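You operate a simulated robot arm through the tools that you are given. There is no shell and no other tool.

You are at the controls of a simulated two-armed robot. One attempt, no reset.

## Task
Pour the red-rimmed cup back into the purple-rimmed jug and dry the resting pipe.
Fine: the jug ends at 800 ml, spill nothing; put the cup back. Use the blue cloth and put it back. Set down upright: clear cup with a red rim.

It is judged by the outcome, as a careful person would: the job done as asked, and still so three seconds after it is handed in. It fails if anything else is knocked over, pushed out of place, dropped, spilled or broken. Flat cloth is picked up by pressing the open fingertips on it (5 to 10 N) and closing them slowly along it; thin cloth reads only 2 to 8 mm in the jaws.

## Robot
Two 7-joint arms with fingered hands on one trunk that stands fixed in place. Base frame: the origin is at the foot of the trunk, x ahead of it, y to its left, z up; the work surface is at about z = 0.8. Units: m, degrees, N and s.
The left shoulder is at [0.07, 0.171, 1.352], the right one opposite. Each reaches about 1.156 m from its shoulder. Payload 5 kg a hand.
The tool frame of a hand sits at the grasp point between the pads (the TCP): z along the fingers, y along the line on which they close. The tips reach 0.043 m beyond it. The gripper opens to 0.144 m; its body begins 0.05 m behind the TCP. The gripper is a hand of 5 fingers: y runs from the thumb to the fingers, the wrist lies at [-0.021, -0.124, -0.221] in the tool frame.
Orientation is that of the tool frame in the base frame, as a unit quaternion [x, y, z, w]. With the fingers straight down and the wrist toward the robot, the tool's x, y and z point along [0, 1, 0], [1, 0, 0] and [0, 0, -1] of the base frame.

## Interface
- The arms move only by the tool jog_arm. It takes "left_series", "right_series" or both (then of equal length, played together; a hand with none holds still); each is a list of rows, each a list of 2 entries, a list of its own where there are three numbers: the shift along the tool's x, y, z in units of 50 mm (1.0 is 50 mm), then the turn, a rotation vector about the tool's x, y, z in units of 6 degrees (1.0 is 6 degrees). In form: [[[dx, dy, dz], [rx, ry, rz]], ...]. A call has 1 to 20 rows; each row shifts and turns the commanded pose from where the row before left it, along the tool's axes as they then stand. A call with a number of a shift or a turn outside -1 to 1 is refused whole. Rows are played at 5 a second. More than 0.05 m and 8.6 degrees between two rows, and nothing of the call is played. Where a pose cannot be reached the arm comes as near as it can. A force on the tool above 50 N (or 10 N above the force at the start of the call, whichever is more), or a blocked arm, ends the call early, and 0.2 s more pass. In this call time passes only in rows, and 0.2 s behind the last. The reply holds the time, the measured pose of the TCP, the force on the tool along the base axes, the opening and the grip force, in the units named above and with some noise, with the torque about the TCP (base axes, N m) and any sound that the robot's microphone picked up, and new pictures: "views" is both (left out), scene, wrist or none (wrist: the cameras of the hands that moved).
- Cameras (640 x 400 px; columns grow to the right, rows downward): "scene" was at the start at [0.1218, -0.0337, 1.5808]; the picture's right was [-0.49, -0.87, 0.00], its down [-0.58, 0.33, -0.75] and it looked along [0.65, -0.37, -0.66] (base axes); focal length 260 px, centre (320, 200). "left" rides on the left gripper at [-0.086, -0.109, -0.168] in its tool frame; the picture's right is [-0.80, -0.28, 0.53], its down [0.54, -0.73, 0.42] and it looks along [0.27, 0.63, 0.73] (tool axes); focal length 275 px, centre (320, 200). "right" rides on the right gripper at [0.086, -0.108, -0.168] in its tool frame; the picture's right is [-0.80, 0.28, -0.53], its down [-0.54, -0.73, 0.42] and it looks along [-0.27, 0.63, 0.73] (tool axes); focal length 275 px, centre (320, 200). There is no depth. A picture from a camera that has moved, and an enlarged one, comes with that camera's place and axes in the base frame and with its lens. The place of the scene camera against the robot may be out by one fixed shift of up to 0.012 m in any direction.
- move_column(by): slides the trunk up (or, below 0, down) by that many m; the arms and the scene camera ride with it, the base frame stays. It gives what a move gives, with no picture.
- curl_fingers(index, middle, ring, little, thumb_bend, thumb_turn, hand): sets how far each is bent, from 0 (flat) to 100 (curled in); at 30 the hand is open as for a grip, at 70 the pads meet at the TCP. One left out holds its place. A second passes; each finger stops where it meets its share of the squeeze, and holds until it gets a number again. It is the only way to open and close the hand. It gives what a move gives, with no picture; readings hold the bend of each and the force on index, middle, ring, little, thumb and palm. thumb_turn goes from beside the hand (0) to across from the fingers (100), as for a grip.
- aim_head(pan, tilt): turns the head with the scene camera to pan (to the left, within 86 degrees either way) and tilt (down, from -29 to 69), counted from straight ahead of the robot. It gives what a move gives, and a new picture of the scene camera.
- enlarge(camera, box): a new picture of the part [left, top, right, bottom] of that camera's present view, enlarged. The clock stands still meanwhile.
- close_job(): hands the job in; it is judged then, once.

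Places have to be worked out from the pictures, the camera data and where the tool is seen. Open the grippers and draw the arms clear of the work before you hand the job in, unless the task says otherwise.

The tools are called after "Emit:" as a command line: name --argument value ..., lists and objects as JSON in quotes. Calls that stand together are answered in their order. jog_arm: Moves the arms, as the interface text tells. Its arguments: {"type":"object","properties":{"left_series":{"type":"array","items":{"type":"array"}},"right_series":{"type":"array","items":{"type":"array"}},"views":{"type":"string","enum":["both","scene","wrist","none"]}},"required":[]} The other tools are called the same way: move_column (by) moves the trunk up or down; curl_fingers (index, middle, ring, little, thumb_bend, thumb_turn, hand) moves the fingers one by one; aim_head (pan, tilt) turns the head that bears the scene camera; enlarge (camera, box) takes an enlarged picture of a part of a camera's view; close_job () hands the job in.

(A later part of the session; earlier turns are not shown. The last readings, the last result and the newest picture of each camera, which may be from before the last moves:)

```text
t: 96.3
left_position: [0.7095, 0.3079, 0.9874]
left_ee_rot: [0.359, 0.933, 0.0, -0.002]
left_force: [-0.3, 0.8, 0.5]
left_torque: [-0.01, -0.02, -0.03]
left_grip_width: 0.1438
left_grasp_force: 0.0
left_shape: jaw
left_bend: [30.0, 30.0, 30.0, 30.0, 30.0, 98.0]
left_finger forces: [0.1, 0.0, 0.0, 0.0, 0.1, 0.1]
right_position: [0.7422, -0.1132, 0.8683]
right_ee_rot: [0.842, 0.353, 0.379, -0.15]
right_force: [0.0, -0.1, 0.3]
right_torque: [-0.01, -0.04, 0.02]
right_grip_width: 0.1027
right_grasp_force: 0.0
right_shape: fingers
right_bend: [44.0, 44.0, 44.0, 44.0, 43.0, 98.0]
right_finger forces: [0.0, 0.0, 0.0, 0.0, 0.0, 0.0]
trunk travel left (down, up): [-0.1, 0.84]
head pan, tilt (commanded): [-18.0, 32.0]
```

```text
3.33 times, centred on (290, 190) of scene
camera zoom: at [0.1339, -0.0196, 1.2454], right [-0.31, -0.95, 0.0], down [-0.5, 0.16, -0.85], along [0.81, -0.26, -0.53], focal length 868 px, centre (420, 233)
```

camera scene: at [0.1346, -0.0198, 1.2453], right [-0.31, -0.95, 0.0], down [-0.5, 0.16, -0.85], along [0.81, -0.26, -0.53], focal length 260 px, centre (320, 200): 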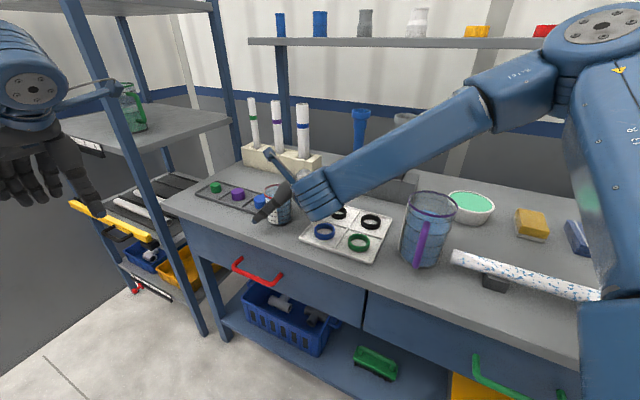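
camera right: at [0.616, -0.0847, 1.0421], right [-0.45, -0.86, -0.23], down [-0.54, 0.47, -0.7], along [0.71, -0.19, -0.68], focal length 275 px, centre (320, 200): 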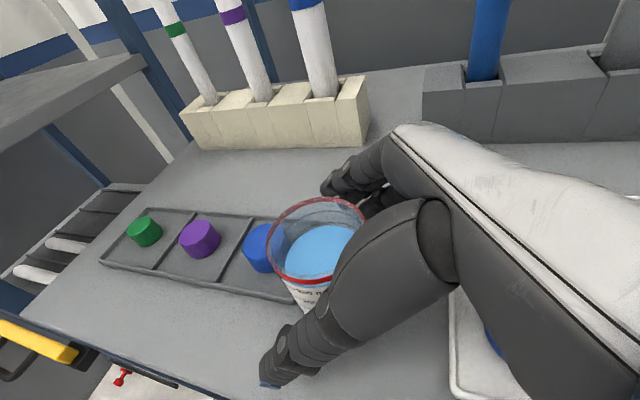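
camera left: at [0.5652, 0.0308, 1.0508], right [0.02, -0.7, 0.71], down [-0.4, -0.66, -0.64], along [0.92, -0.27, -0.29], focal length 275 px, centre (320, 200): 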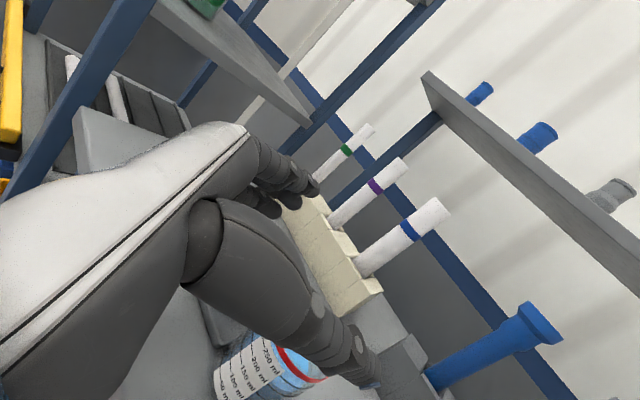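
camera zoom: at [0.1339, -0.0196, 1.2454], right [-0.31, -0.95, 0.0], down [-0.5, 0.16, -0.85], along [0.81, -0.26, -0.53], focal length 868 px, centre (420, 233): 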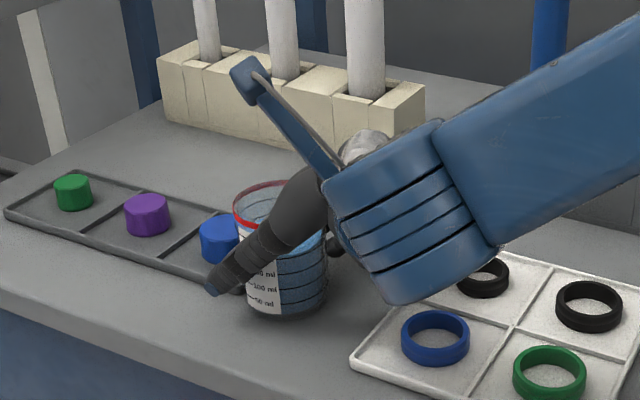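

No contact yet at 0.103 m opening. I close further in two steps.

Emit:
curl_fingers --hand "right" --index 50 --middle 50 --ring 50 --little 50 --thumb_bend 49

Emit:
curl_fingers --hand "right" --index 54 --middle 54 --ring 54 --little 54 --thumb_bend 52

Emit:
enlarge --camera "right" --box '[240, 140, 480, 400]'

Emit:
enlarge --camera "scene" --box '[220, 130, 360, 250]'

```text
t: 97.3
left_position: [0.7096, 0.3085, 0.9873]
left_ee_rot: [0.359, 0.934, 0.0, -0.001]
left_force: [0.0, -0.2, -0.1]
left_torque: [0.02, -0.01, 0.03]
left_grip_width: 0.1441
left_grasp_force: 0.1
left_shape: jaw
left_bend: [30.0, 30.0, 30.0, 30.0, 30.0, 98.0]
left_finger forces: [0.1, 0.0, 0.0, 0.0, 0.1, 0.0]
right_position: [0.741, -0.1133, 0.8677]
right_ee_rot: [0.842, 0.353, 0.379, -0.15]
right_force: [-1.1, 0.0, 0.1]
right_torque: [0.01, 0.0, 0.01]
right_grip_width: 0.081
right_grasp_force: 0.5
right_shape: fingers
right_bend: [50.0, 50.0, 50.0, 50.0, 49.0, 98.0]
right_finger forces: [0.1, 0.0, 0.0, 0.1, 0.4, 0.0]
trunk travel left (down, up): [-0.1, 0.84]
head pan, tilt (commanded): [-18.0, 32.0]
```

```text
t: 98.3
left_position: [0.7096, 0.308, 0.9878]
left_ee_rot: [0.358, 0.934, 0.0, -0.001]
left_force: [-1.0, 0.0, -0.4]
left_torque: [0.0, 0.01, 0.01]
left_grip_width: 0.144
left_grasp_force: 0.0
left_shape: jaw
left_bend: [30.0, 30.0, 30.0, 30.0, 30.0, 98.0]
left_finger forces: [0.1, 0.0, 0.0, 0.1, 0.0, 0.1]
right_position: [0.7415, -0.1132, 0.8684]
right_ee_rot: [0.843, 0.353, 0.378, -0.151]
right_force: [0.7, 0.1, 0.4]
right_torque: [-0.07, -0.09, 0.0]
right_grip_width: 0.0716
right_grasp_force: 2.9
right_shape: fingers
right_bend: [53.0, 53.0, 53.0, 54.0, 51.0, 97.0]
right_finger forces: [1.0, 1.6, 1.1, 0.1, 3.2, 0.0]
trunk travel left (down, up): [-0.1, 0.84]
head pan, tilt (commanded): [-18.0, 32.0]
```

```text
1.54 times, centred on (360, 270) of right
camera zoom: at [0.6155, -0.0845, 1.0428], right [-0.45, -0.86, -0.23], down [-0.54, 0.47, -0.7], along [0.71, -0.19, -0.68], focal length 424 px, centre (258, 92)
```

zoom: 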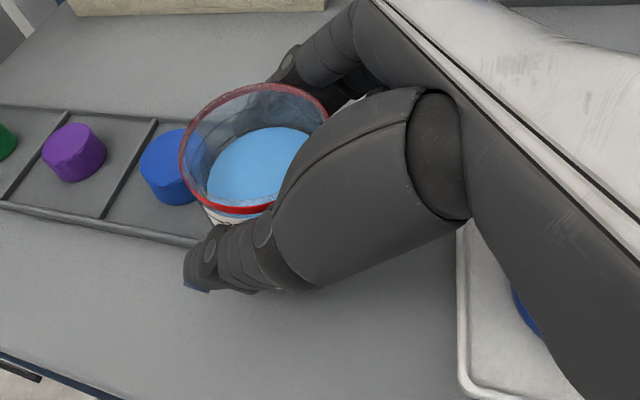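

```text
3.33 times, centred on (290, 190) of scene
camera zoom: at [0.134, -0.0196, 1.2454], right [-0.31, -0.95, 0.0], down [-0.5, 0.16, -0.85], along [0.81, -0.26, -0.53], focal length 868 px, centre (420, 233)
```

zoom: 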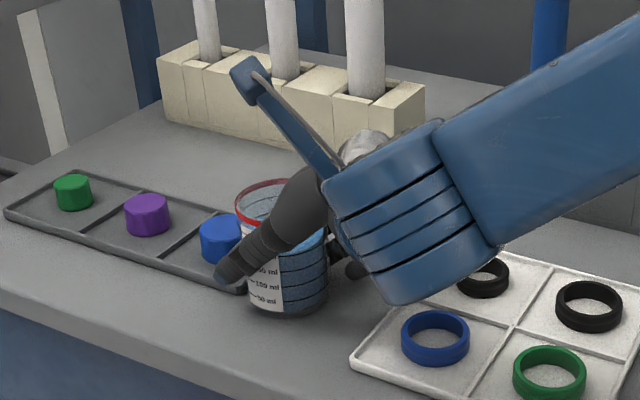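

Contact at 0.0716 m with 2.9 N. I tighten modestly for a secure lift.

Emit:
curl_fingers --hand "right" --index 57 --middle 57 --ring 57 --little 57 --thumb_bend 55

```text
t: 99.3
left_position: [0.7092, 0.3082, 0.9871]
left_ee_rot: [0.359, 0.933, 0.0, -0.001]
left_force: [-0.1, 0.1, 0.3]
left_torque: [-0.04, 0.0, 0.02]
left_grip_width: 0.1441
left_grasp_force: 0.0
left_shape: jaw
left_bend: [30.0, 30.0, 30.0, 30.0, 30.0, 98.0]
left_finger forces: [0.0, 0.1, 0.0, 0.0, 0.0, 0.0]
right_position: [0.7419, -0.1134, 0.8685]
right_ee_rot: [0.843, 0.353, 0.378, -0.15]
right_force: [0.4, -0.8, 1.0]
right_torque: [-0.1, -0.13, 0.01]
right_grip_width: 0.0698
right_grasp_force: 8.5
right_shape: fingers
right_bend: [54.0, 54.0, 54.0, 56.0, 51.0, 97.0]
right_finger forces: [3.0, 3.3, 2.6, 0.0, 7.7, 0.1]
trunk travel left (down, up): [-0.1, 0.84]
head pan, tilt (commanded): [-18.0, 32.0]
```

8.5 N grip, three fingers and thumb sharing. A little more, then I'll lift a few millimetres and check that it holds.

Emit:
curl_fingers --hand "right" --index 59 --middle 59 --ring 59 --little 58 --thumb_bend 57

Emit:
jog_arm --right_series '[[[0.1, 0, -0.09], [0, 0, 0]], [[0.15, 0, -0.135], [0, 0, 0]], [[0.15, 0, -0.135], [0, 0, 0]]]' --views "both"

Emit:
enlarge --camera "scene" --box '[220, 130, 360, 250]'

```text
t: 100.3
left_position: [0.7101, 0.3084, 0.9877]
left_ee_rot: [0.358, 0.934, 0.0, -0.002]
left_force: [-0.1, 0.2, 0.0]
left_torque: [-0.02, -0.03, 0.01]
left_grip_width: 0.1439
left_grasp_force: 0.1
left_shape: jaw
left_bend: [30.0, 30.0, 30.0, 30.0, 30.0, 98.0]
left_finger forces: [0.0, 0.0, 0.0, 0.1, 0.1, 0.1]
right_position: [0.7412, -0.1132, 0.8687]
right_ee_rot: [0.842, 0.353, 0.379, -0.151]
right_force: [0.9, -1.3, 1.9]
right_torque: [-0.14, -0.18, 0.01]
right_grip_width: 0.0682
right_grasp_force: 13.0
right_shape: fingers
right_bend: [56.0, 56.0, 56.0, 57.0, 51.0, 97.0]
right_finger forces: [4.4, 5.2, 4.0, 0.1, 12.3, 0.0]
trunk travel left (down, up): [-0.1, 0.84]
head pan, tilt (commanded): [-18.0, 32.0]
```

```text
t: 101.1
left_position: [0.7092, 0.3074, 0.9863]
left_ee_rot: [0.358, 0.934, 0.0, -0.002]
left_force: [-0.1, 0.2, -0.2]
left_torque: [-0.01, -0.01, -0.02]
left_grip_width: 0.1439
left_grasp_force: 0.0
left_shape: jaw
left_bend: [30.0, 30.0, 30.0, 30.0, 30.0, 98.0]
left_finger forces: [0.1, 0.0, 0.0, 0.0, 0.0, 0.0]
right_position: [0.7381, -0.1123, 0.8966]
right_ee_rot: [0.843, 0.352, 0.378, -0.152]
right_force: [-0.4, 0.7, -3.2]
right_torque: [-0.01, -0.02, -0.01]
right_grip_width: 0.0685
right_grasp_force: 12.6
right_shape: fingers
right_bend: [56.0, 56.0, 56.0, 57.0, 51.0, 97.0]
right_finger forces: [4.4, 4.7, 3.4, 0.0, 12.5, 0.0]
trunk travel left (down, up): [-0.1, 0.84]
head pan, tilt (commanded): [-18.0, 32.0]
camera scene: at [0.1339, -0.0196, 1.2454], right [-0.31, -0.95, 0.0], down [-0.5, 0.16, -0.85], along [0.81, -0.26, -0.53], focal length 260 px, centre (320, 200)
camera right: at [0.6127, -0.0839, 1.0711], right [-0.45, -0.86, -0.23], down [-0.54, 0.47, -0.7], along [0.71, -0.19, -0.68], focal length 275 px, centre (320, 200)
```

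scene: 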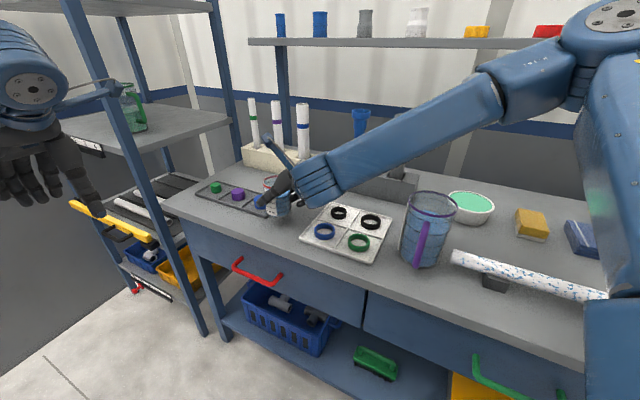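
right: 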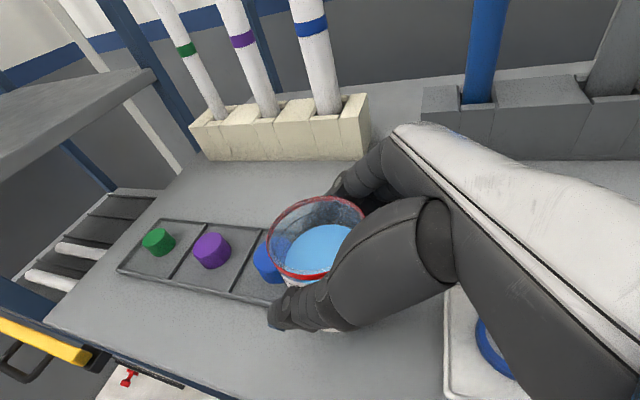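

```text
3.33 times, centred on (290, 190) of scene
camera zoom: at [0.1339, -0.0196, 1.2454], right [-0.31, -0.95, 0.0], down [-0.5, 0.16, -0.85], along [0.81, -0.26, -0.53], focal length 868 px, centre (420, 233)
```

zoom: 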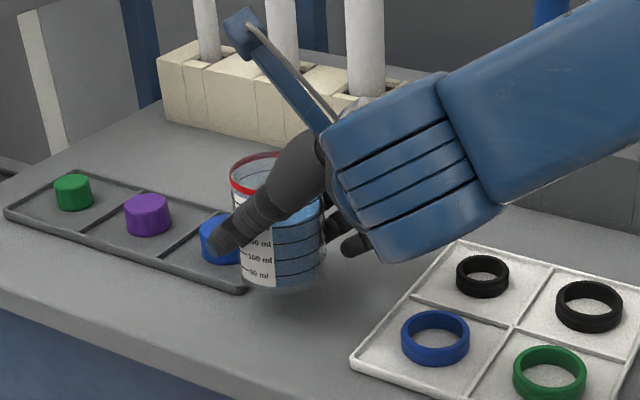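

The cup is up 28 mm, held level with 12.6 N, weighing about 3 N. Noting its place (TCP 0.741, -0.113, 0.869 when gripped on the table), I lift smoothly to z≈1.06.

Emit:
jog_arm --right_series '[[[0.3, 0, -0.27], [0, 0, 0]], [[0.4, 0, -0.36], [0, 0, 0]], [[0.4, 0, -0.36], [0, 0, 0]], [[0.4, 0, -0.36], [0, 0, 0]], [[0.4, 0, -0.36], [0, 0, 0]], [[0.4, 0, -0.36], [0, 0, 0]], [[0.2, 0, -0.18], [0, 0, 0]]]' --views "both"

```text
t: 102.7
left_position: [0.7097, 0.3088, 0.9875]
left_ee_rot: [0.358, 0.934, 0.0, -0.002]
left_force: [0.0, 0.6, 0.1]
left_torque: [0.0, -0.01, -0.02]
left_grip_width: 0.1438
left_grasp_force: 0.0
left_shape: jaw
left_bend: [30.0, 30.0, 30.0, 30.0, 30.0, 98.0]
left_finger forces: [0.1, 0.1, 0.0, 0.1, 0.0, 0.1]
right_position: [0.7386, -0.1109, 1.064]
right_ee_rot: [0.842, 0.353, 0.379, -0.151]
right_force: [0.0, -0.2, -2.8]
right_torque: [-0.02, -0.03, -0.02]
right_grip_width: 0.0681
right_grasp_force: 12.1
right_shape: fingers
right_bend: [56.0, 56.0, 56.0, 57.0, 51.0, 97.0]
right_finger forces: [4.5, 4.7, 3.4, 0.1, 12.5, 0.0]
trunk travel left (down, up): [-0.1, 0.84]
head pan, tilt (commanded): [-18.0, 32.0]
camera scene: at [0.1339, -0.0197, 1.2454], right [-0.31, -0.95, 0.0], down [-0.5, 0.16, -0.85], along [0.81, -0.26, -0.53], focal length 260 px, centre (320, 200)
camera right: at [0.6121, -0.081, 1.2401], right [-0.45, -0.86, -0.23], down [-0.54, 0.47, -0.7], along [0.71, -0.19, -0.68], focal length 275 px, centre (320, 200)
```

scene: 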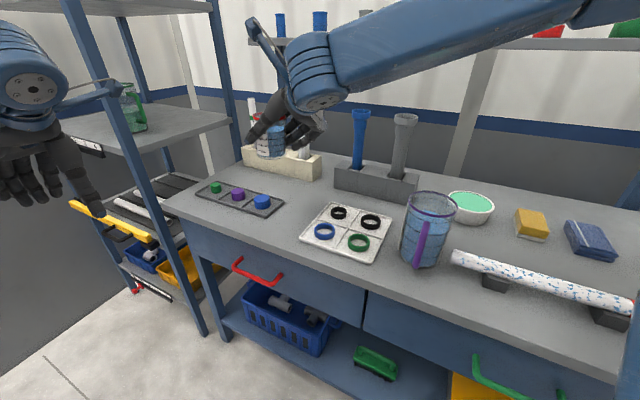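
right: 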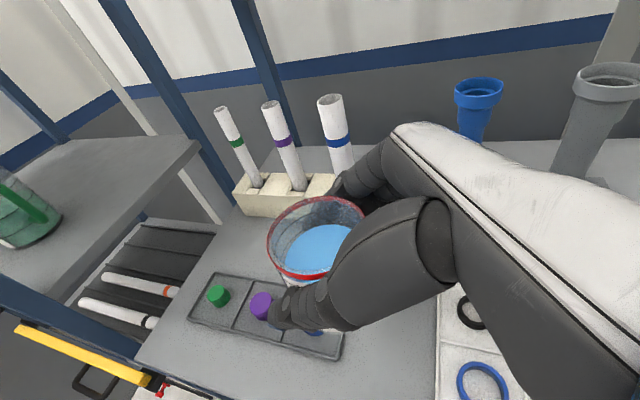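

The lift was steady and nothing spilled. The jug is fully visible now, so I zoom in to read its level, rings and exact place before carrying the cup over.

Emit:
enlarge --camera "scene" --box '[385, 180, 475, 275]'

```text
4.21 times, centred on (430, 228) of scene
camera zoom: at [0.1339, -0.0197, 1.2454], right [-0.31, -0.95, 0.0], down [-0.5, 0.16, -0.85], along [0.81, -0.26, -0.53], focal length 1096 px, centre (-143, 84)
```

zoom: 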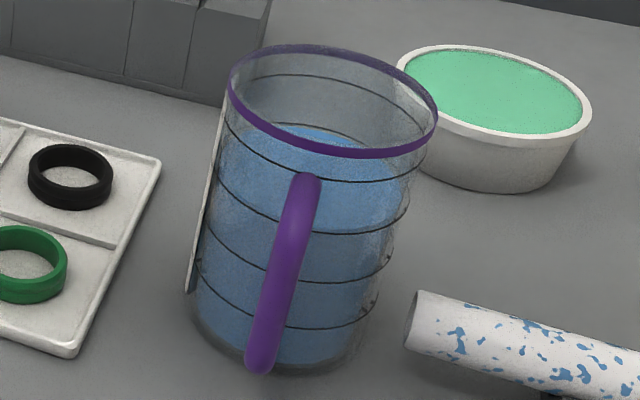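

The jug has four rings (200-800 ml) and its water is at the 600 ring, so 200 ml from the cup makes 800. I carry the cup slowly toward the jug, keeping it upright while turning the heading.

Emit:
jog_arm --right_series '[[[-0.19, 0, -0.21], [0.137, 0, -0.124]], [[-0.383, 0, -0.424], [0.274, 0, -0.247]], [[-0.383, 0, -0.424], [0.274, 0, -0.247]], [[-0.383, 0, -0.424], [0.274, 0, -0.247]], [[-0.383, 0, -0.424], [0.274, 0, -0.247]], [[-0.383, 0, -0.424], [0.274, 0, -0.247]], [[-0.383, 0, -0.424], [0.274, 0, -0.247]]]' --views "both"

```text
t: 104.3
left_position: [0.7078, 0.3072, 0.9881]
left_ee_rot: [0.358, 0.934, 0.002, -0.002]
left_force: [0.2, -0.7, 0.3]
left_torque: [0.04, 0.02, 0.03]
left_grip_width: 0.1441
left_grasp_force: 0.0
left_shape: jaw
left_bend: [30.0, 30.0, 30.0, 30.0, 30.0, 98.0]
left_finger forces: [0.0, 0.0, 0.1, 0.0, 0.0, 0.0]
right_position: [0.6214, -0.2536, 1.0641]
right_ee_rot: [0.792, 0.456, 0.356, -0.197]
right_force: [0.0, -0.4, -2.5]
right_torque: [0.01, -0.03, 0.02]
right_grip_width: 0.0681
right_grasp_force: 11.8
right_shape: fingers
right_bend: [56.0, 56.0, 56.0, 57.0, 51.0, 97.0]
right_finger forces: [4.5, 4.6, 3.1, 0.1, 12.0, 0.0]
trunk travel left (down, up): [-0.1, 0.84]
head pan, tilt (commanded): [-18.0, 32.0]
camera scene: at [0.1334, -0.0213, 1.2455], right [-0.31, -0.95, 0.0], down [-0.5, 0.16, -0.85], along [0.81, -0.26, -0.53], focal length 260 px, centre (320, 200)
camera right: at [0.4925, -0.2571, 1.2393], right [-0.22, -0.95, -0.23], down [-0.64, 0.32, -0.7], along [0.73, -0.01, -0.68], focal length 275 px, centre (320, 200)
```

scene: 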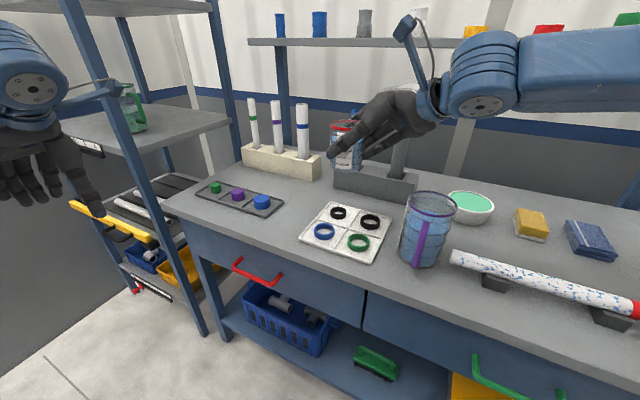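
right: 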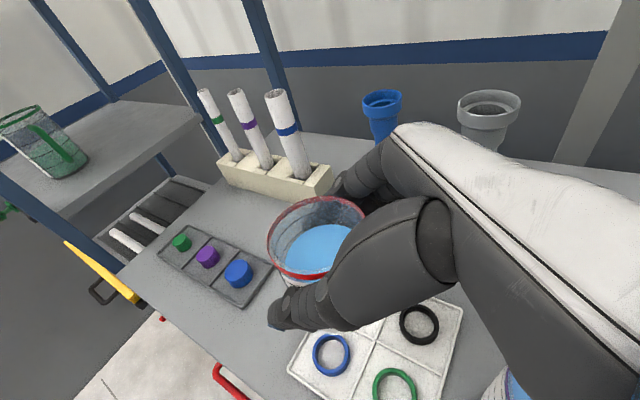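

Smooth so far: cup level, at (0.621, -0.254, 1.064). I carry on the rest of the way to the jug.

Emit:
jog_arm --right_series '[[[-0.2, -0.08, -0.22], [0.248, 0, -0.223]], [[-0.343, -0.147, -0.38], [0.248, 0, -0.223]], [[-0.343, -0.147, -0.38], [0.248, 0, -0.223]], [[-0.343, -0.147, -0.38], [0.248, 0, -0.223]], [[-0.343, -0.147, -0.38], [0.248, 0, -0.223]], [[-0.343, -0.147, -0.38], [0.248, 0, -0.223]], [[-0.343, -0.147, -0.38], [0.248, 0, -0.223]], [[-0.2, -0.08, -0.22], [0.248, 0, -0.223]]]' --views "both"

Emit:
enlarge --camera "scene" --box '[360, 110, 500, 280]'

```text
t: 106.1
left_position: [0.7078, 0.3202, 0.9928]
left_ee_rot: [0.358, 0.934, -0.004, 0.001]
left_force: [-0.7, -0.2, -0.5]
left_torque: [-0.04, -0.01, 0.0]
left_grip_width: 0.144
left_grasp_force: 0.0
left_shape: jaw
left_bend: [30.0, 30.0, 30.0, 30.0, 30.0, 98.0]
left_finger forces: [0.1, 0.0, 0.0, 0.0, 0.1, 0.0]
right_position: [0.495, -0.3945, 1.0872]
right_ee_rot: [0.733, 0.569, 0.306, -0.212]
right_force: [0.7, 0.1, -2.4]
right_torque: [-0.02, 0.01, 0.0]
right_grip_width: 0.0679
right_grasp_force: 11.5
right_shape: fingers
right_bend: [56.0, 56.0, 57.0, 57.0, 51.0, 97.0]
right_finger forces: [4.5, 4.4, 3.0, 0.1, 11.9, 0.0]
trunk travel left (down, up): [-0.1, 0.84]
head pan, tilt (commanded): [-18.0, 32.0]
camera scene: at [0.131, -0.0101, 1.2531], right [-0.31, -0.95, 0.01], down [-0.5, 0.15, -0.85], along [0.81, -0.27, -0.52], focal length 260 px, centre (320, 200)
camera right: at [0.3698, -0.4173, 1.2635], right [0.03, -0.99, -0.15], down [-0.7, 0.09, -0.71], along [0.71, 0.13, -0.69], focal length 275 px, centre (320, 200)
```

scene: 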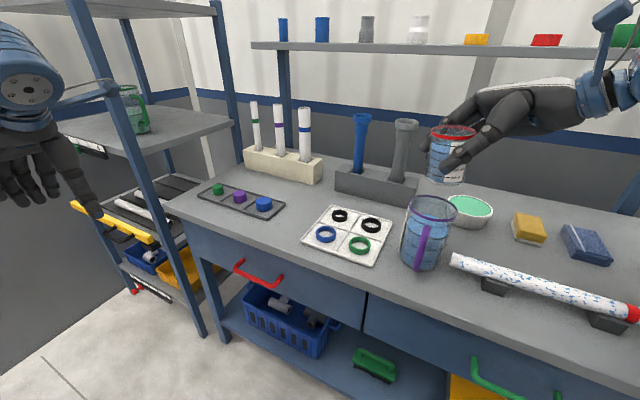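
right: 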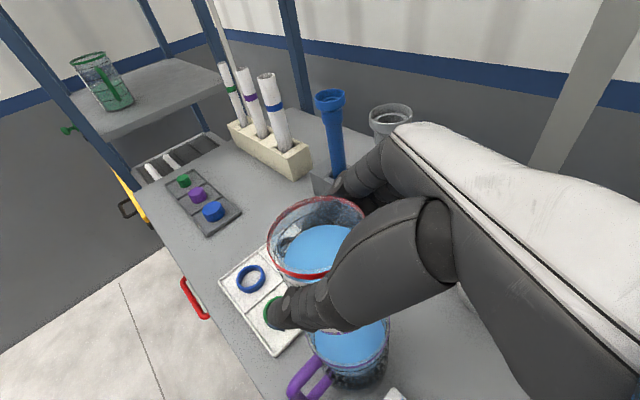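

```text
2.35 times, centred on (430, 195) of scene
camera zoom: at [0.131, -0.0101, 1.2531], right [-0.31, -0.95, 0.01], down [-0.5, 0.15, -0.85], along [0.81, -0.27, -0.52], focal length 613 px, centre (61, 212)
```

zoom: 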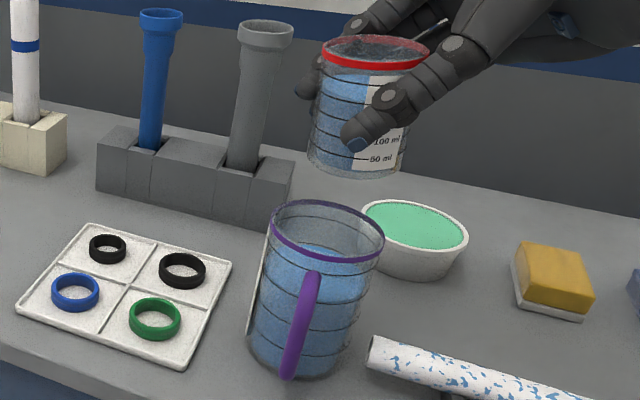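

The trunk has been pushed about 1 cm to the left and up, so some part of my right arm outside this view must be touching something. I stop and turn the head right to look.

Emit:
aim_head --pan -62 --tilt 35

```text
t: 107.2
left_position: [0.7062, 0.3179, 0.9923]
left_ee_rot: [0.358, 0.934, -0.004, 0.001]
left_force: [0.6, 0.8, 0.1]
left_torque: [0.0, -0.03, -0.01]
left_grip_width: 0.1439
left_grasp_force: 0.1
left_shape: jaw
left_bend: [30.0, 30.0, 30.0, 30.0, 30.0, 98.0]
left_finger forces: [0.0, 0.0, 0.0, 0.0, 0.0, 0.0]
right_position: [0.4961, -0.3941, 1.087]
right_ee_rot: [0.734, 0.569, 0.306, -0.211]
right_force: [0.1, -0.2, -3.1]
right_torque: [0.0, -0.01, -0.01]
right_grip_width: 0.0681
right_grasp_force: 11.1
right_shape: fingers
right_bend: [56.0, 56.0, 57.0, 57.0, 51.0, 97.0]
right_finger forces: [4.5, 4.4, 3.1, 0.0, 11.9, 0.1]
trunk travel left (down, up): [-0.1, 0.84]
head pan, tilt (commanded): [-62.0, 35.0]
camera scene: at [0.0868, -0.0569, 1.2488], right [-0.88, -0.47, 0.0], down [-0.27, 0.5, -0.83], along [0.39, -0.73, -0.56], focal length 260 px, centre (320, 200)
```

scene: 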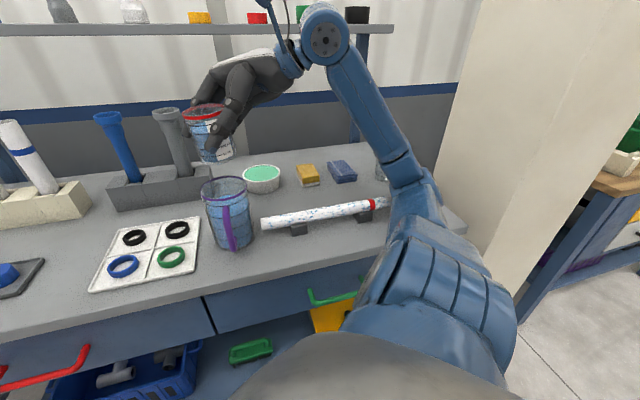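

I can see the whole right arm now: the elbow hangs low near the pipe's red-banded end. I zoom in to see what it touches.

Emit:
enlarge --camera "scene" --box '[330, 130, 490, 260]'

Emit:
enlarge --camera "scene" --box '[180, 80, 400, 260]'

```text
3.08 times, centred on (410, 195) of scene
camera zoom: at [0.0868, -0.0569, 1.2488], right [-0.88, -0.47, 0.0], down [-0.27, 0.5, -0.83], along [0.39, -0.73, -0.56], focal length 801 px, centre (43, 215)
```

zoom: 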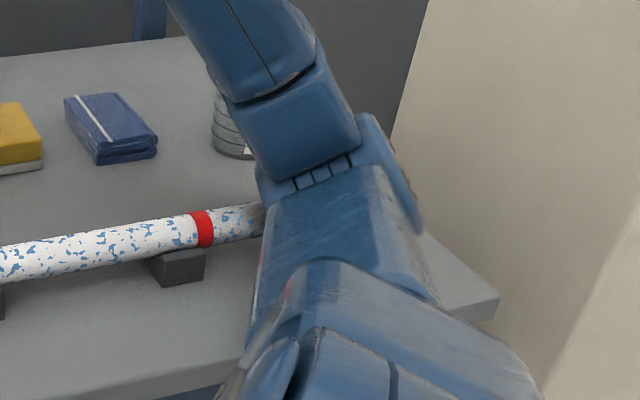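

```text
2.22 times, centred on (290, 170) of scene
camera zoom: at [0.0868, -0.0569, 1.2488], right [-0.88, -0.47, 0.0], down [-0.27, 0.5, -0.83], along [0.39, -0.73, -0.56], focal length 579 px, centre (387, 267)
```

zoom: 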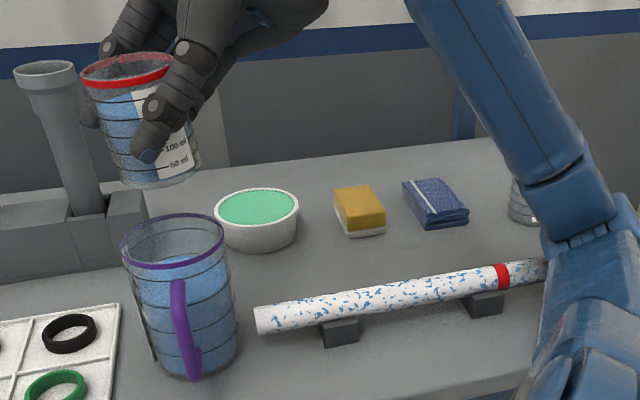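

The upper arm/elbow is resting low beside the pipe's end. Raising the trunk lifts the elbow straight off, with the cup riding up level; I raise it 0.15 m.

Emit:
move_column --by 0.05

Emit:
move_column --by 0.1

Emit:
aim_head --pan -55 --tilt 42

```text
t: 108.1
left_position: [0.7112, 0.3062, 1.0349]
left_ee_rot: [0.358, 0.934, 0.002, -0.002]
left_force: [0.8, 0.1, 0.2]
left_torque: [0.02, -0.02, -0.01]
left_grip_width: 0.1442
left_grasp_force: 0.0
left_shape: jaw
left_bend: [30.0, 30.0, 30.0, 30.0, 30.0, 98.0]
left_finger forces: [0.0, 0.0, 0.1, 0.1, 0.0, 0.0]
right_position: [0.5024, -0.405, 1.11]
right_ee_rot: [0.722, 0.561, 0.323, -0.244]
right_force: [0.6, 0.3, -2.6]
right_torque: [0.0, 0.0, -0.02]
right_grip_width: 0.068
right_grasp_force: 11.5
right_shape: fingers
right_bend: [56.0, 56.0, 57.0, 57.0, 51.0, 97.0]
right_finger forces: [4.5, 4.4, 3.1, 0.1, 11.8, 0.1]
trunk travel left (down, up): [-0.15, 0.79]
head pan, tilt (commanded): [-62.0, 35.0]
```

```text
t: 109.5
left_position: [0.7093, 0.307, 1.1363]
left_ee_rot: [0.358, 0.934, 0.001, -0.003]
left_force: [-0.6, 0.4, 0.0]
left_torque: [0.03, 0.03, -0.02]
left_grip_width: 0.1441
left_grasp_force: 0.2
left_shape: jaw
left_bend: [30.0, 30.0, 30.0, 30.0, 30.0, 98.0]
left_finger forces: [0.1, 0.1, 0.1, 0.1, 0.0, 0.1]
right_position: [0.5022, -0.4035, 1.2138]
right_ee_rot: [0.721, 0.563, 0.323, -0.242]
right_force: [0.1, 0.7, -2.6]
right_torque: [0.01, -0.03, 0.04]
right_grip_width: 0.0684
right_grasp_force: 11.7
right_shape: fingers
right_bend: [56.0, 56.0, 57.0, 57.0, 51.0, 97.0]
right_finger forces: [4.5, 4.4, 3.1, 0.0, 11.7, 0.1]
trunk travel left (down, up): [-0.25, 0.69]
head pan, tilt (commanded): [-62.0, 35.0]
```

```text
t: 110.1
left_position: [0.7102, 0.3081, 1.1358]
left_ee_rot: [0.358, 0.934, 0.001, -0.002]
left_force: [1.0, 0.6, -0.2]
left_torque: [0.02, 0.01, -0.02]
left_grip_width: 0.1436
left_grasp_force: 0.1
left_shape: jaw
left_bend: [30.0, 30.0, 30.0, 30.0, 30.0, 98.0]
left_finger forces: [0.0, 0.1, 0.1, 0.0, 0.1, 0.1]
right_position: [0.502, -0.4038, 1.2132]
right_ee_rot: [0.722, 0.561, 0.323, -0.243]
right_force: [0.2, -0.6, -2.1]
right_torque: [-0.03, 0.0, 0.0]
right_grip_width: 0.0679
right_grasp_force: 11.6
right_shape: fingers
right_bend: [56.0, 56.0, 57.0, 57.0, 51.0, 97.0]
right_finger forces: [4.5, 4.4, 3.1, 0.0, 11.7, 0.0]
trunk travel left (down, up): [-0.25, 0.69]
head pan, tilt (commanded): [-55.0, 42.0]
camera scene: at [0.0968, -0.0607, 1.3803], right [-0.82, -0.57, 0.0], down [-0.38, 0.55, -0.74], along [0.43, -0.61, -0.67], focal length 260 px, centre (320, 200)
```

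scene: 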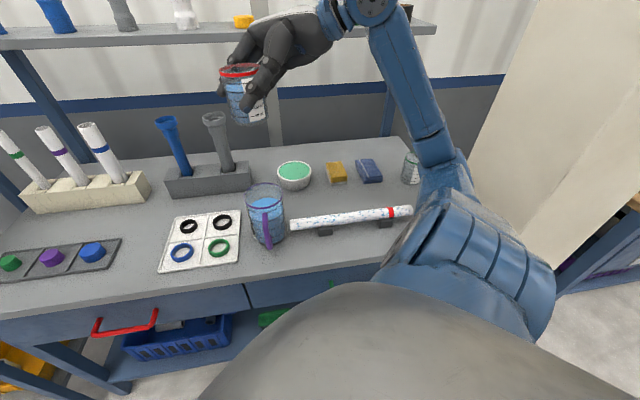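

The trunk is relaxed again, the cup is level, and the arm is off the table. I check the pipe and its rests closely against their starting place.

Emit:
enlarge --camera "scene" --box '[270, 180, 430, 260]'

Emit:
enlarge --camera "scene" --box '[320, 140, 440, 230]'

```text
4.00 times, centred on (350, 220) of scene
camera zoom: at [0.0968, -0.0607, 1.3803], right [-0.82, -0.57, 0.0], down [-0.38, 0.55, -0.74], along [0.43, -0.61, -0.67], focal length 1042 px, centre (200, 120)
```

zoom: 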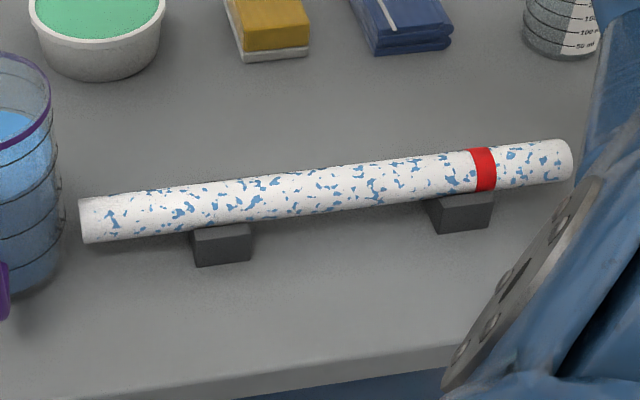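

```text
4.44 times, centred on (380, 185) of scene
camera zoom: at [0.0968, -0.0607, 1.3803], right [-0.82, -0.57, 0.0], down [-0.38, 0.55, -0.74], along [0.43, -0.61, -0.67], focal length 1157 px, centre (53, 267)
```

zoom: 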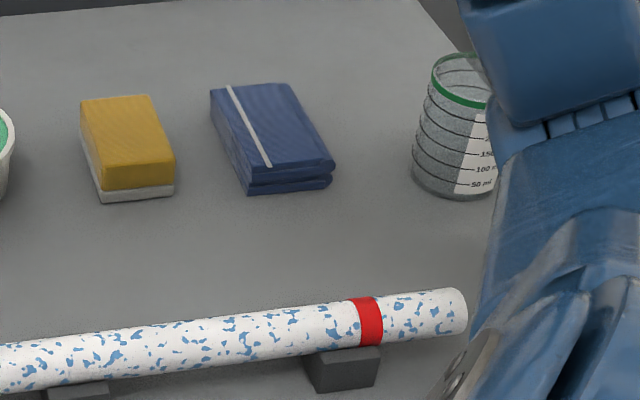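

The rests haven't moved; the pipe may have slid a few millimetres along its axis, which I can bring back while wiping. Now I use the right wrist camera to fix the jug's position relative to the cup.

Emit:
enlarge --camera "right" --box '[200, 180, 440, 400]'

Emit:
enlarge --camera "scene" --box '[200, 40, 320, 270]'

```text
1.82 times, centred on (320, 290) of right
camera zoom: at [0.378, -0.4412, 1.3888], right [0.04, -0.97, -0.23], down [-0.71, 0.13, -0.69], along [0.7, 0.19, -0.68], focal length 500 px, centre (320, 36)
```

zoom: 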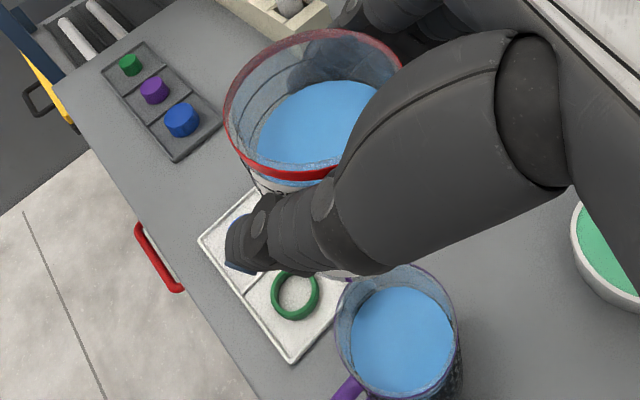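

```text
1.74 times, centred on (260, 155) of scene
camera zoom: at [0.0968, -0.0607, 1.3803], right [-0.82, -0.57, 0.0], down [-0.38, 0.55, -0.74], along [0.43, -0.61, -0.67], focal length 453 px, centre (424, 278)
```

zoom: 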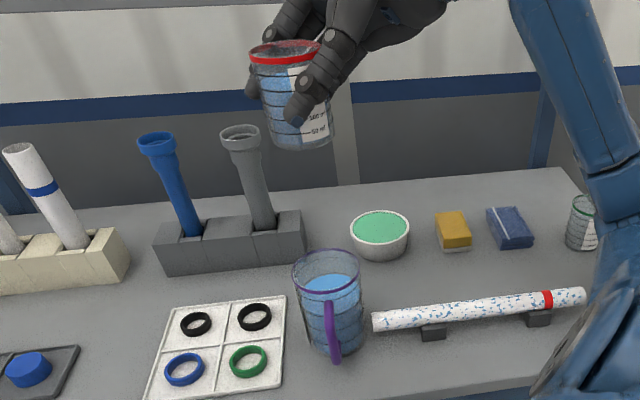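

The jug centre works out at (0.497, -0.395), rim z≈0.95. I align the cup and tilt it slowly by 24°, which is still well short of the lip, while still high above the jug.

Emit:
jog_arm --right_series '[[[-0.046, -0.019, -0.034], [0, -0.5, 0]], [[-0.046, -0.019, -0.034], [0, -0.5, 0]], [[-0.046, -0.019, -0.034], [0, -0.5, 0]], [[-0.046, -0.019, -0.034], [0, -0.5, 0]], [[-0.046, -0.019, -0.034], [0, -0.5, 0]], [[-0.046, -0.019, -0.034], [0, -0.5, 0]], [[-0.046, -0.019, -0.034], [0, -0.5, 0]], [[-0.046, -0.019, -0.034], [0, -0.5, 0]]]' --views "both"

```text
t: 111.9
left_position: [0.7084, 0.3086, 1.1368]
left_ee_rot: [0.359, 0.934, 0.001, -0.001]
left_force: [-0.4, 1.0, -0.2]
left_torque: [0.0, 0.01, -0.02]
left_grip_width: 0.144
left_grasp_force: 0.1
left_shape: jaw
left_bend: [30.0, 30.0, 30.0, 30.0, 30.0, 98.0]
left_finger forces: [0.0, 0.0, 0.0, 0.1, 0.1, 0.0]
right_position: [0.4905, -0.4226, 1.2134]
right_ee_rot: [0.772, 0.601, 0.166, -0.121]
right_force: [0.4, 0.9, -2.3]
right_torque: [0.03, 0.0, -0.01]
right_grip_width: 0.068
right_grasp_force: 11.9
right_shape: fingers
right_bend: [56.0, 56.0, 57.0, 57.0, 51.0, 97.0]
right_finger forces: [4.7, 4.4, 3.0, 0.0, 11.8, 0.1]
trunk travel left (down, up): [-0.25, 0.69]
head pan, tilt (commanded): [-55.0, 42.0]
camera scene: at [0.0966, -0.0603, 1.3802], right [-0.82, -0.57, 0.0], down [-0.38, 0.55, -0.74], along [0.43, -0.61, -0.67], focal length 260 px, centre (320, 200)
camera right: at [0.3848, -0.3857, 1.3999], right [0.04, -0.98, 0.17], down [-0.78, -0.14, -0.61], along [0.63, -0.11, -0.77], focal length 275 px, centre (320, 200)
```

scene: 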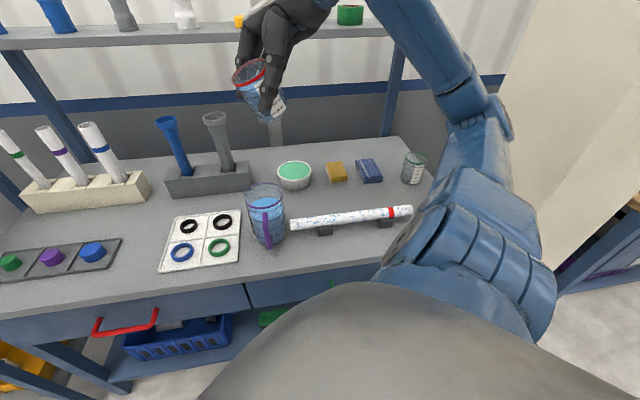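
right: 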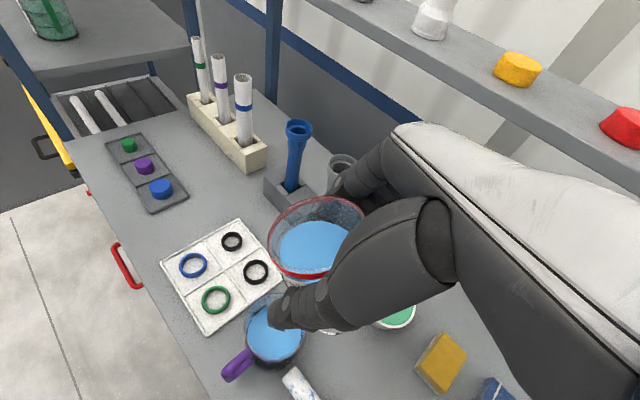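

Tilted 24° with water still inside, TCP at (0.490, -0.423). I lower toward the jug in two stages, keeping an eye on the elbow.

Emit:
jog_arm --right_series '[[[-0.2, 0, 0.46], [0, 0, 0]], [[-0.2, 0, 0.46], [0, 0, 0]], [[-0.2, 0, 0.46], [0, 0, 0]]]' --views "scene"

```text
t: 112.7
left_position: [0.7102, 0.3079, 1.1372]
left_ee_rot: [0.358, 0.934, 0.001, -0.003]
left_force: [0.5, -0.5, -0.5]
left_torque: [0.02, 0.05, -0.04]
left_grip_width: 0.144
left_grasp_force: 0.1
left_shape: jaw
left_bend: [30.0, 30.0, 30.0, 30.0, 30.0, 98.0]
left_finger forces: [0.0, 0.0, 0.1, 0.0, 0.0, 0.0]
right_position: [0.4895, -0.4237, 1.1353]
right_ee_rot: [0.773, 0.6, 0.166, -0.121]
right_force: [0.6, -1.1, -2.1]
right_torque: [0.01, 0.0, 0.03]
right_grip_width: 0.0677
right_grasp_force: 11.7
right_shape: fingers
right_bend: [56.0, 56.0, 57.0, 57.0, 51.0, 97.0]
right_finger forces: [4.6, 4.2, 2.9, 0.0, 11.7, 0.0]
trunk travel left (down, up): [-0.25, 0.69]
head pan, tilt (commanded): [-55.0, 42.0]
camera scene: at [0.0972, -0.0612, 1.3803], right [-0.82, -0.57, 0.0], down [-0.38, 0.55, -0.74], along [0.43, -0.61, -0.67], focal length 260 px, centre (320, 200)
```

scene: 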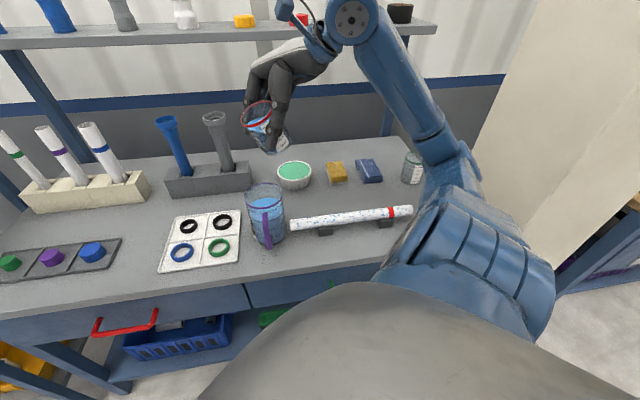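

Elbow still well clear of the pipe. I lower another 75 mm to bring the cup just above the jug.

Emit:
jog_arm --right_series '[[[-0.2, 0, 0.46], [0, 0, 0]], [[-0.2, 0, 0.46], [0, 0, 0]], [[-0.2, 0, 0.46], [0, 0, 0]]]' --views "both"

Emit:
enlarge --camera "scene" --box '[200, 80, 360, 260]'

```text
t: 113.5
left_position: [0.7097, 0.3076, 1.1377]
left_ee_rot: [0.358, 0.934, 0.001, -0.003]
left_force: [0.4, 0.1, 0.2]
left_torque: [0.01, 0.03, 0.0]
left_grip_width: 0.1442
left_grasp_force: 0.0
left_shape: jaw
left_bend: [30.0, 30.0, 30.0, 30.0, 30.0, 98.0]
left_finger forces: [0.0, 0.0, 0.1, 0.1, 0.1, 0.1]
right_position: [0.4907, -0.4249, 1.0613]
right_ee_rot: [0.773, 0.6, 0.166, -0.12]
right_force: [-1.6, -0.4, -1.8]
right_torque: [-0.02, 0.0, 0.03]
right_grip_width: 0.0679
right_grasp_force: 11.5
right_shape: fingers
right_bend: [56.0, 56.0, 57.0, 57.0, 51.0, 97.0]
right_finger forces: [4.5, 4.4, 3.1, 0.1, 11.6, 0.0]
trunk travel left (down, up): [-0.25, 0.69]
head pan, tilt (commanded): [-55.0, 42.0]
camera scene: at [0.0969, -0.061, 1.3803], right [-0.82, -0.57, 0.0], down [-0.38, 0.55, -0.74], along [0.43, -0.61, -0.67], focal length 260 px, centre (320, 200)
camera right: at [0.387, -0.387, 1.2477], right [0.04, -0.98, 0.17], down [-0.78, -0.14, -0.61], along [0.63, -0.11, -0.77], focal length 275 px, centre (320, 200)
```

scene: 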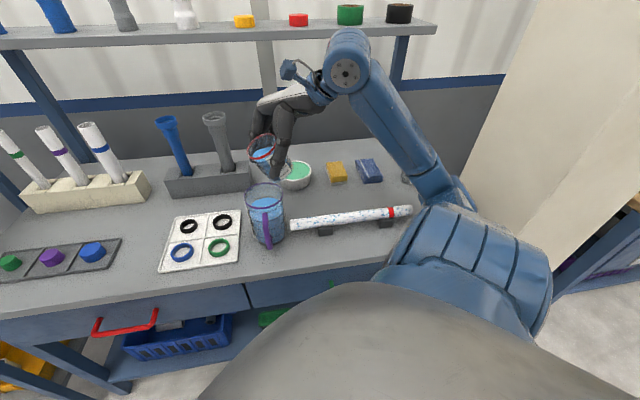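
right: 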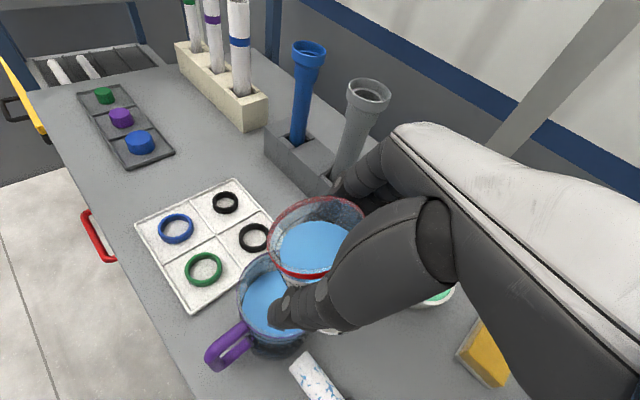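

```text
2.22 times, centred on (280, 170) of scene
camera zoom: at [0.0969, -0.061, 1.3803], right [-0.82, -0.57, 0.0], down [-0.38, 0.55, -0.74], along [0.43, -0.61, -0.67], focal length 579 px, centre (409, 267)
```

zoom: 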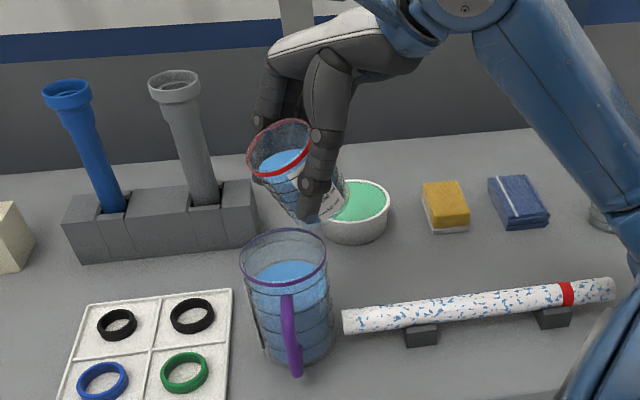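

The cup is over the jug at 24° tilt with no water lost. I shift 22 mm back so the stream will land centrally, lower 1 cm, and bring the tilt to 34°, just before pouring.

Emit:
jog_arm --right_series '[[[-0.122, 0, 0.016], [0, -0.42, 0]], [[-0.122, 0, 0.016], [0, -0.42, 0]], [[-0.122, 0, 0.016], [0, -0.42, 0]], [[-0.122, 0, 0.016], [0, -0.42, 0]]]' --views "both"

Emit:
enlarge --camera "scene" --box '[200, 80, 360, 260]'

Emit:
enlarge --camera "right" --box '[200, 180, 400, 400]'

```text
t: 114.5
left_position: [0.7095, 0.3089, 1.1371]
left_ee_rot: [0.359, 0.934, 0.001, -0.001]
left_force: [0.1, 0.0, 0.1]
left_torque: [0.01, 0.0, 0.03]
left_grip_width: 0.1439
left_grasp_force: 0.0
left_shape: jaw
left_bend: [30.0, 30.0, 30.0, 30.0, 30.0, 98.0]
left_finger forces: [0.0, 0.1, 0.1, 0.1, 0.1, 0.0]
right_position: [0.4851, -0.4453, 1.051]
right_ee_rot: [0.785, 0.608, 0.097, -0.068]
right_force: [-0.5, 0.0, -1.6]
right_torque: [-0.02, -0.03, -0.01]
right_grip_width: 0.0679
right_grasp_force: 11.8
right_shape: fingers
right_bend: [56.0, 56.0, 57.0, 57.0, 51.0, 97.0]
right_finger forces: [4.5, 4.3, 3.0, 0.0, 11.6, 0.0]
trunk travel left (down, up): [-0.25, 0.69]
head pan, tilt (commanded): [-55.0, 42.0]
camera scene: at [0.0967, -0.0606, 1.3802], right [-0.82, -0.57, 0.0], down [-0.38, 0.55, -0.74], along [0.43, -0.61, -0.67], focal length 260 px, centre (320, 200)
camera right: at [0.3894, -0.3759, 1.2323], right [0.05, -0.94, 0.34], down [-0.8, -0.23, -0.55], along [0.59, -0.24, -0.77], focal length 275 px, centre (320, 200)
```

scene: 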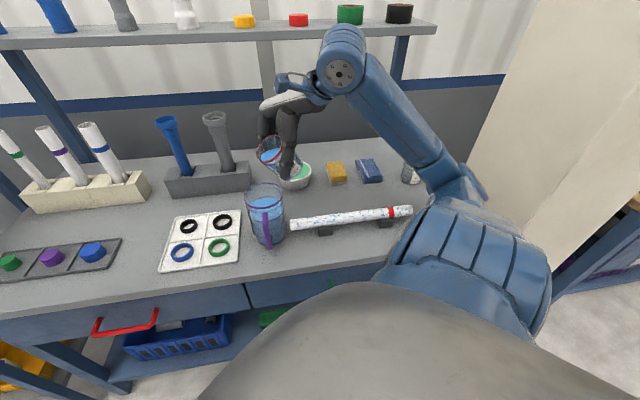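
right: 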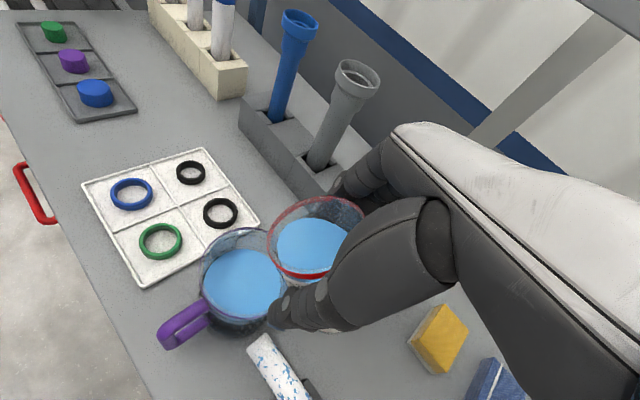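

```text
2.22 times, centred on (280, 170) of scene
camera zoom: at [0.0967, -0.0606, 1.3802], right [-0.82, -0.57, 0.0], down [-0.38, 0.55, -0.74], along [0.43, -0.61, -0.67], focal length 579 px, centre (409, 267)
```

zoom: 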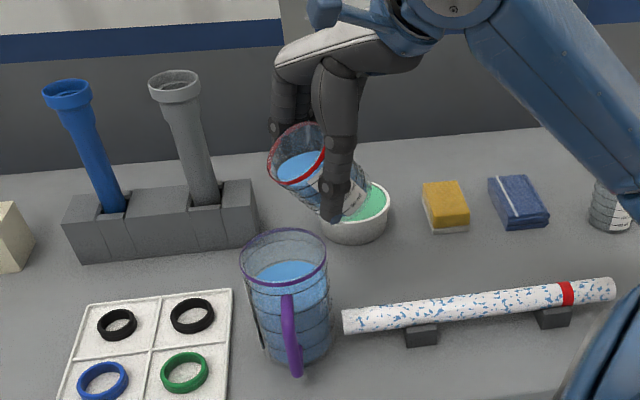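

```text
1.82 times, centred on (300, 290) of right
camera zoom: at [0.3894, -0.3759, 1.2323], right [0.05, -0.94, 0.34], down [-0.8, -0.23, -0.55], along [0.59, -0.24, -0.77], focal length 500 px, centre (356, 36)
```

zoom: 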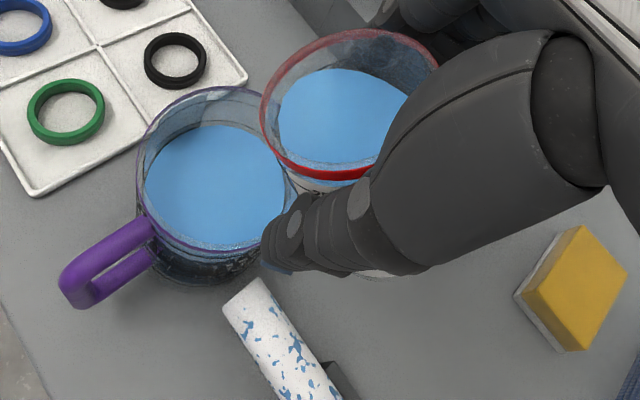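

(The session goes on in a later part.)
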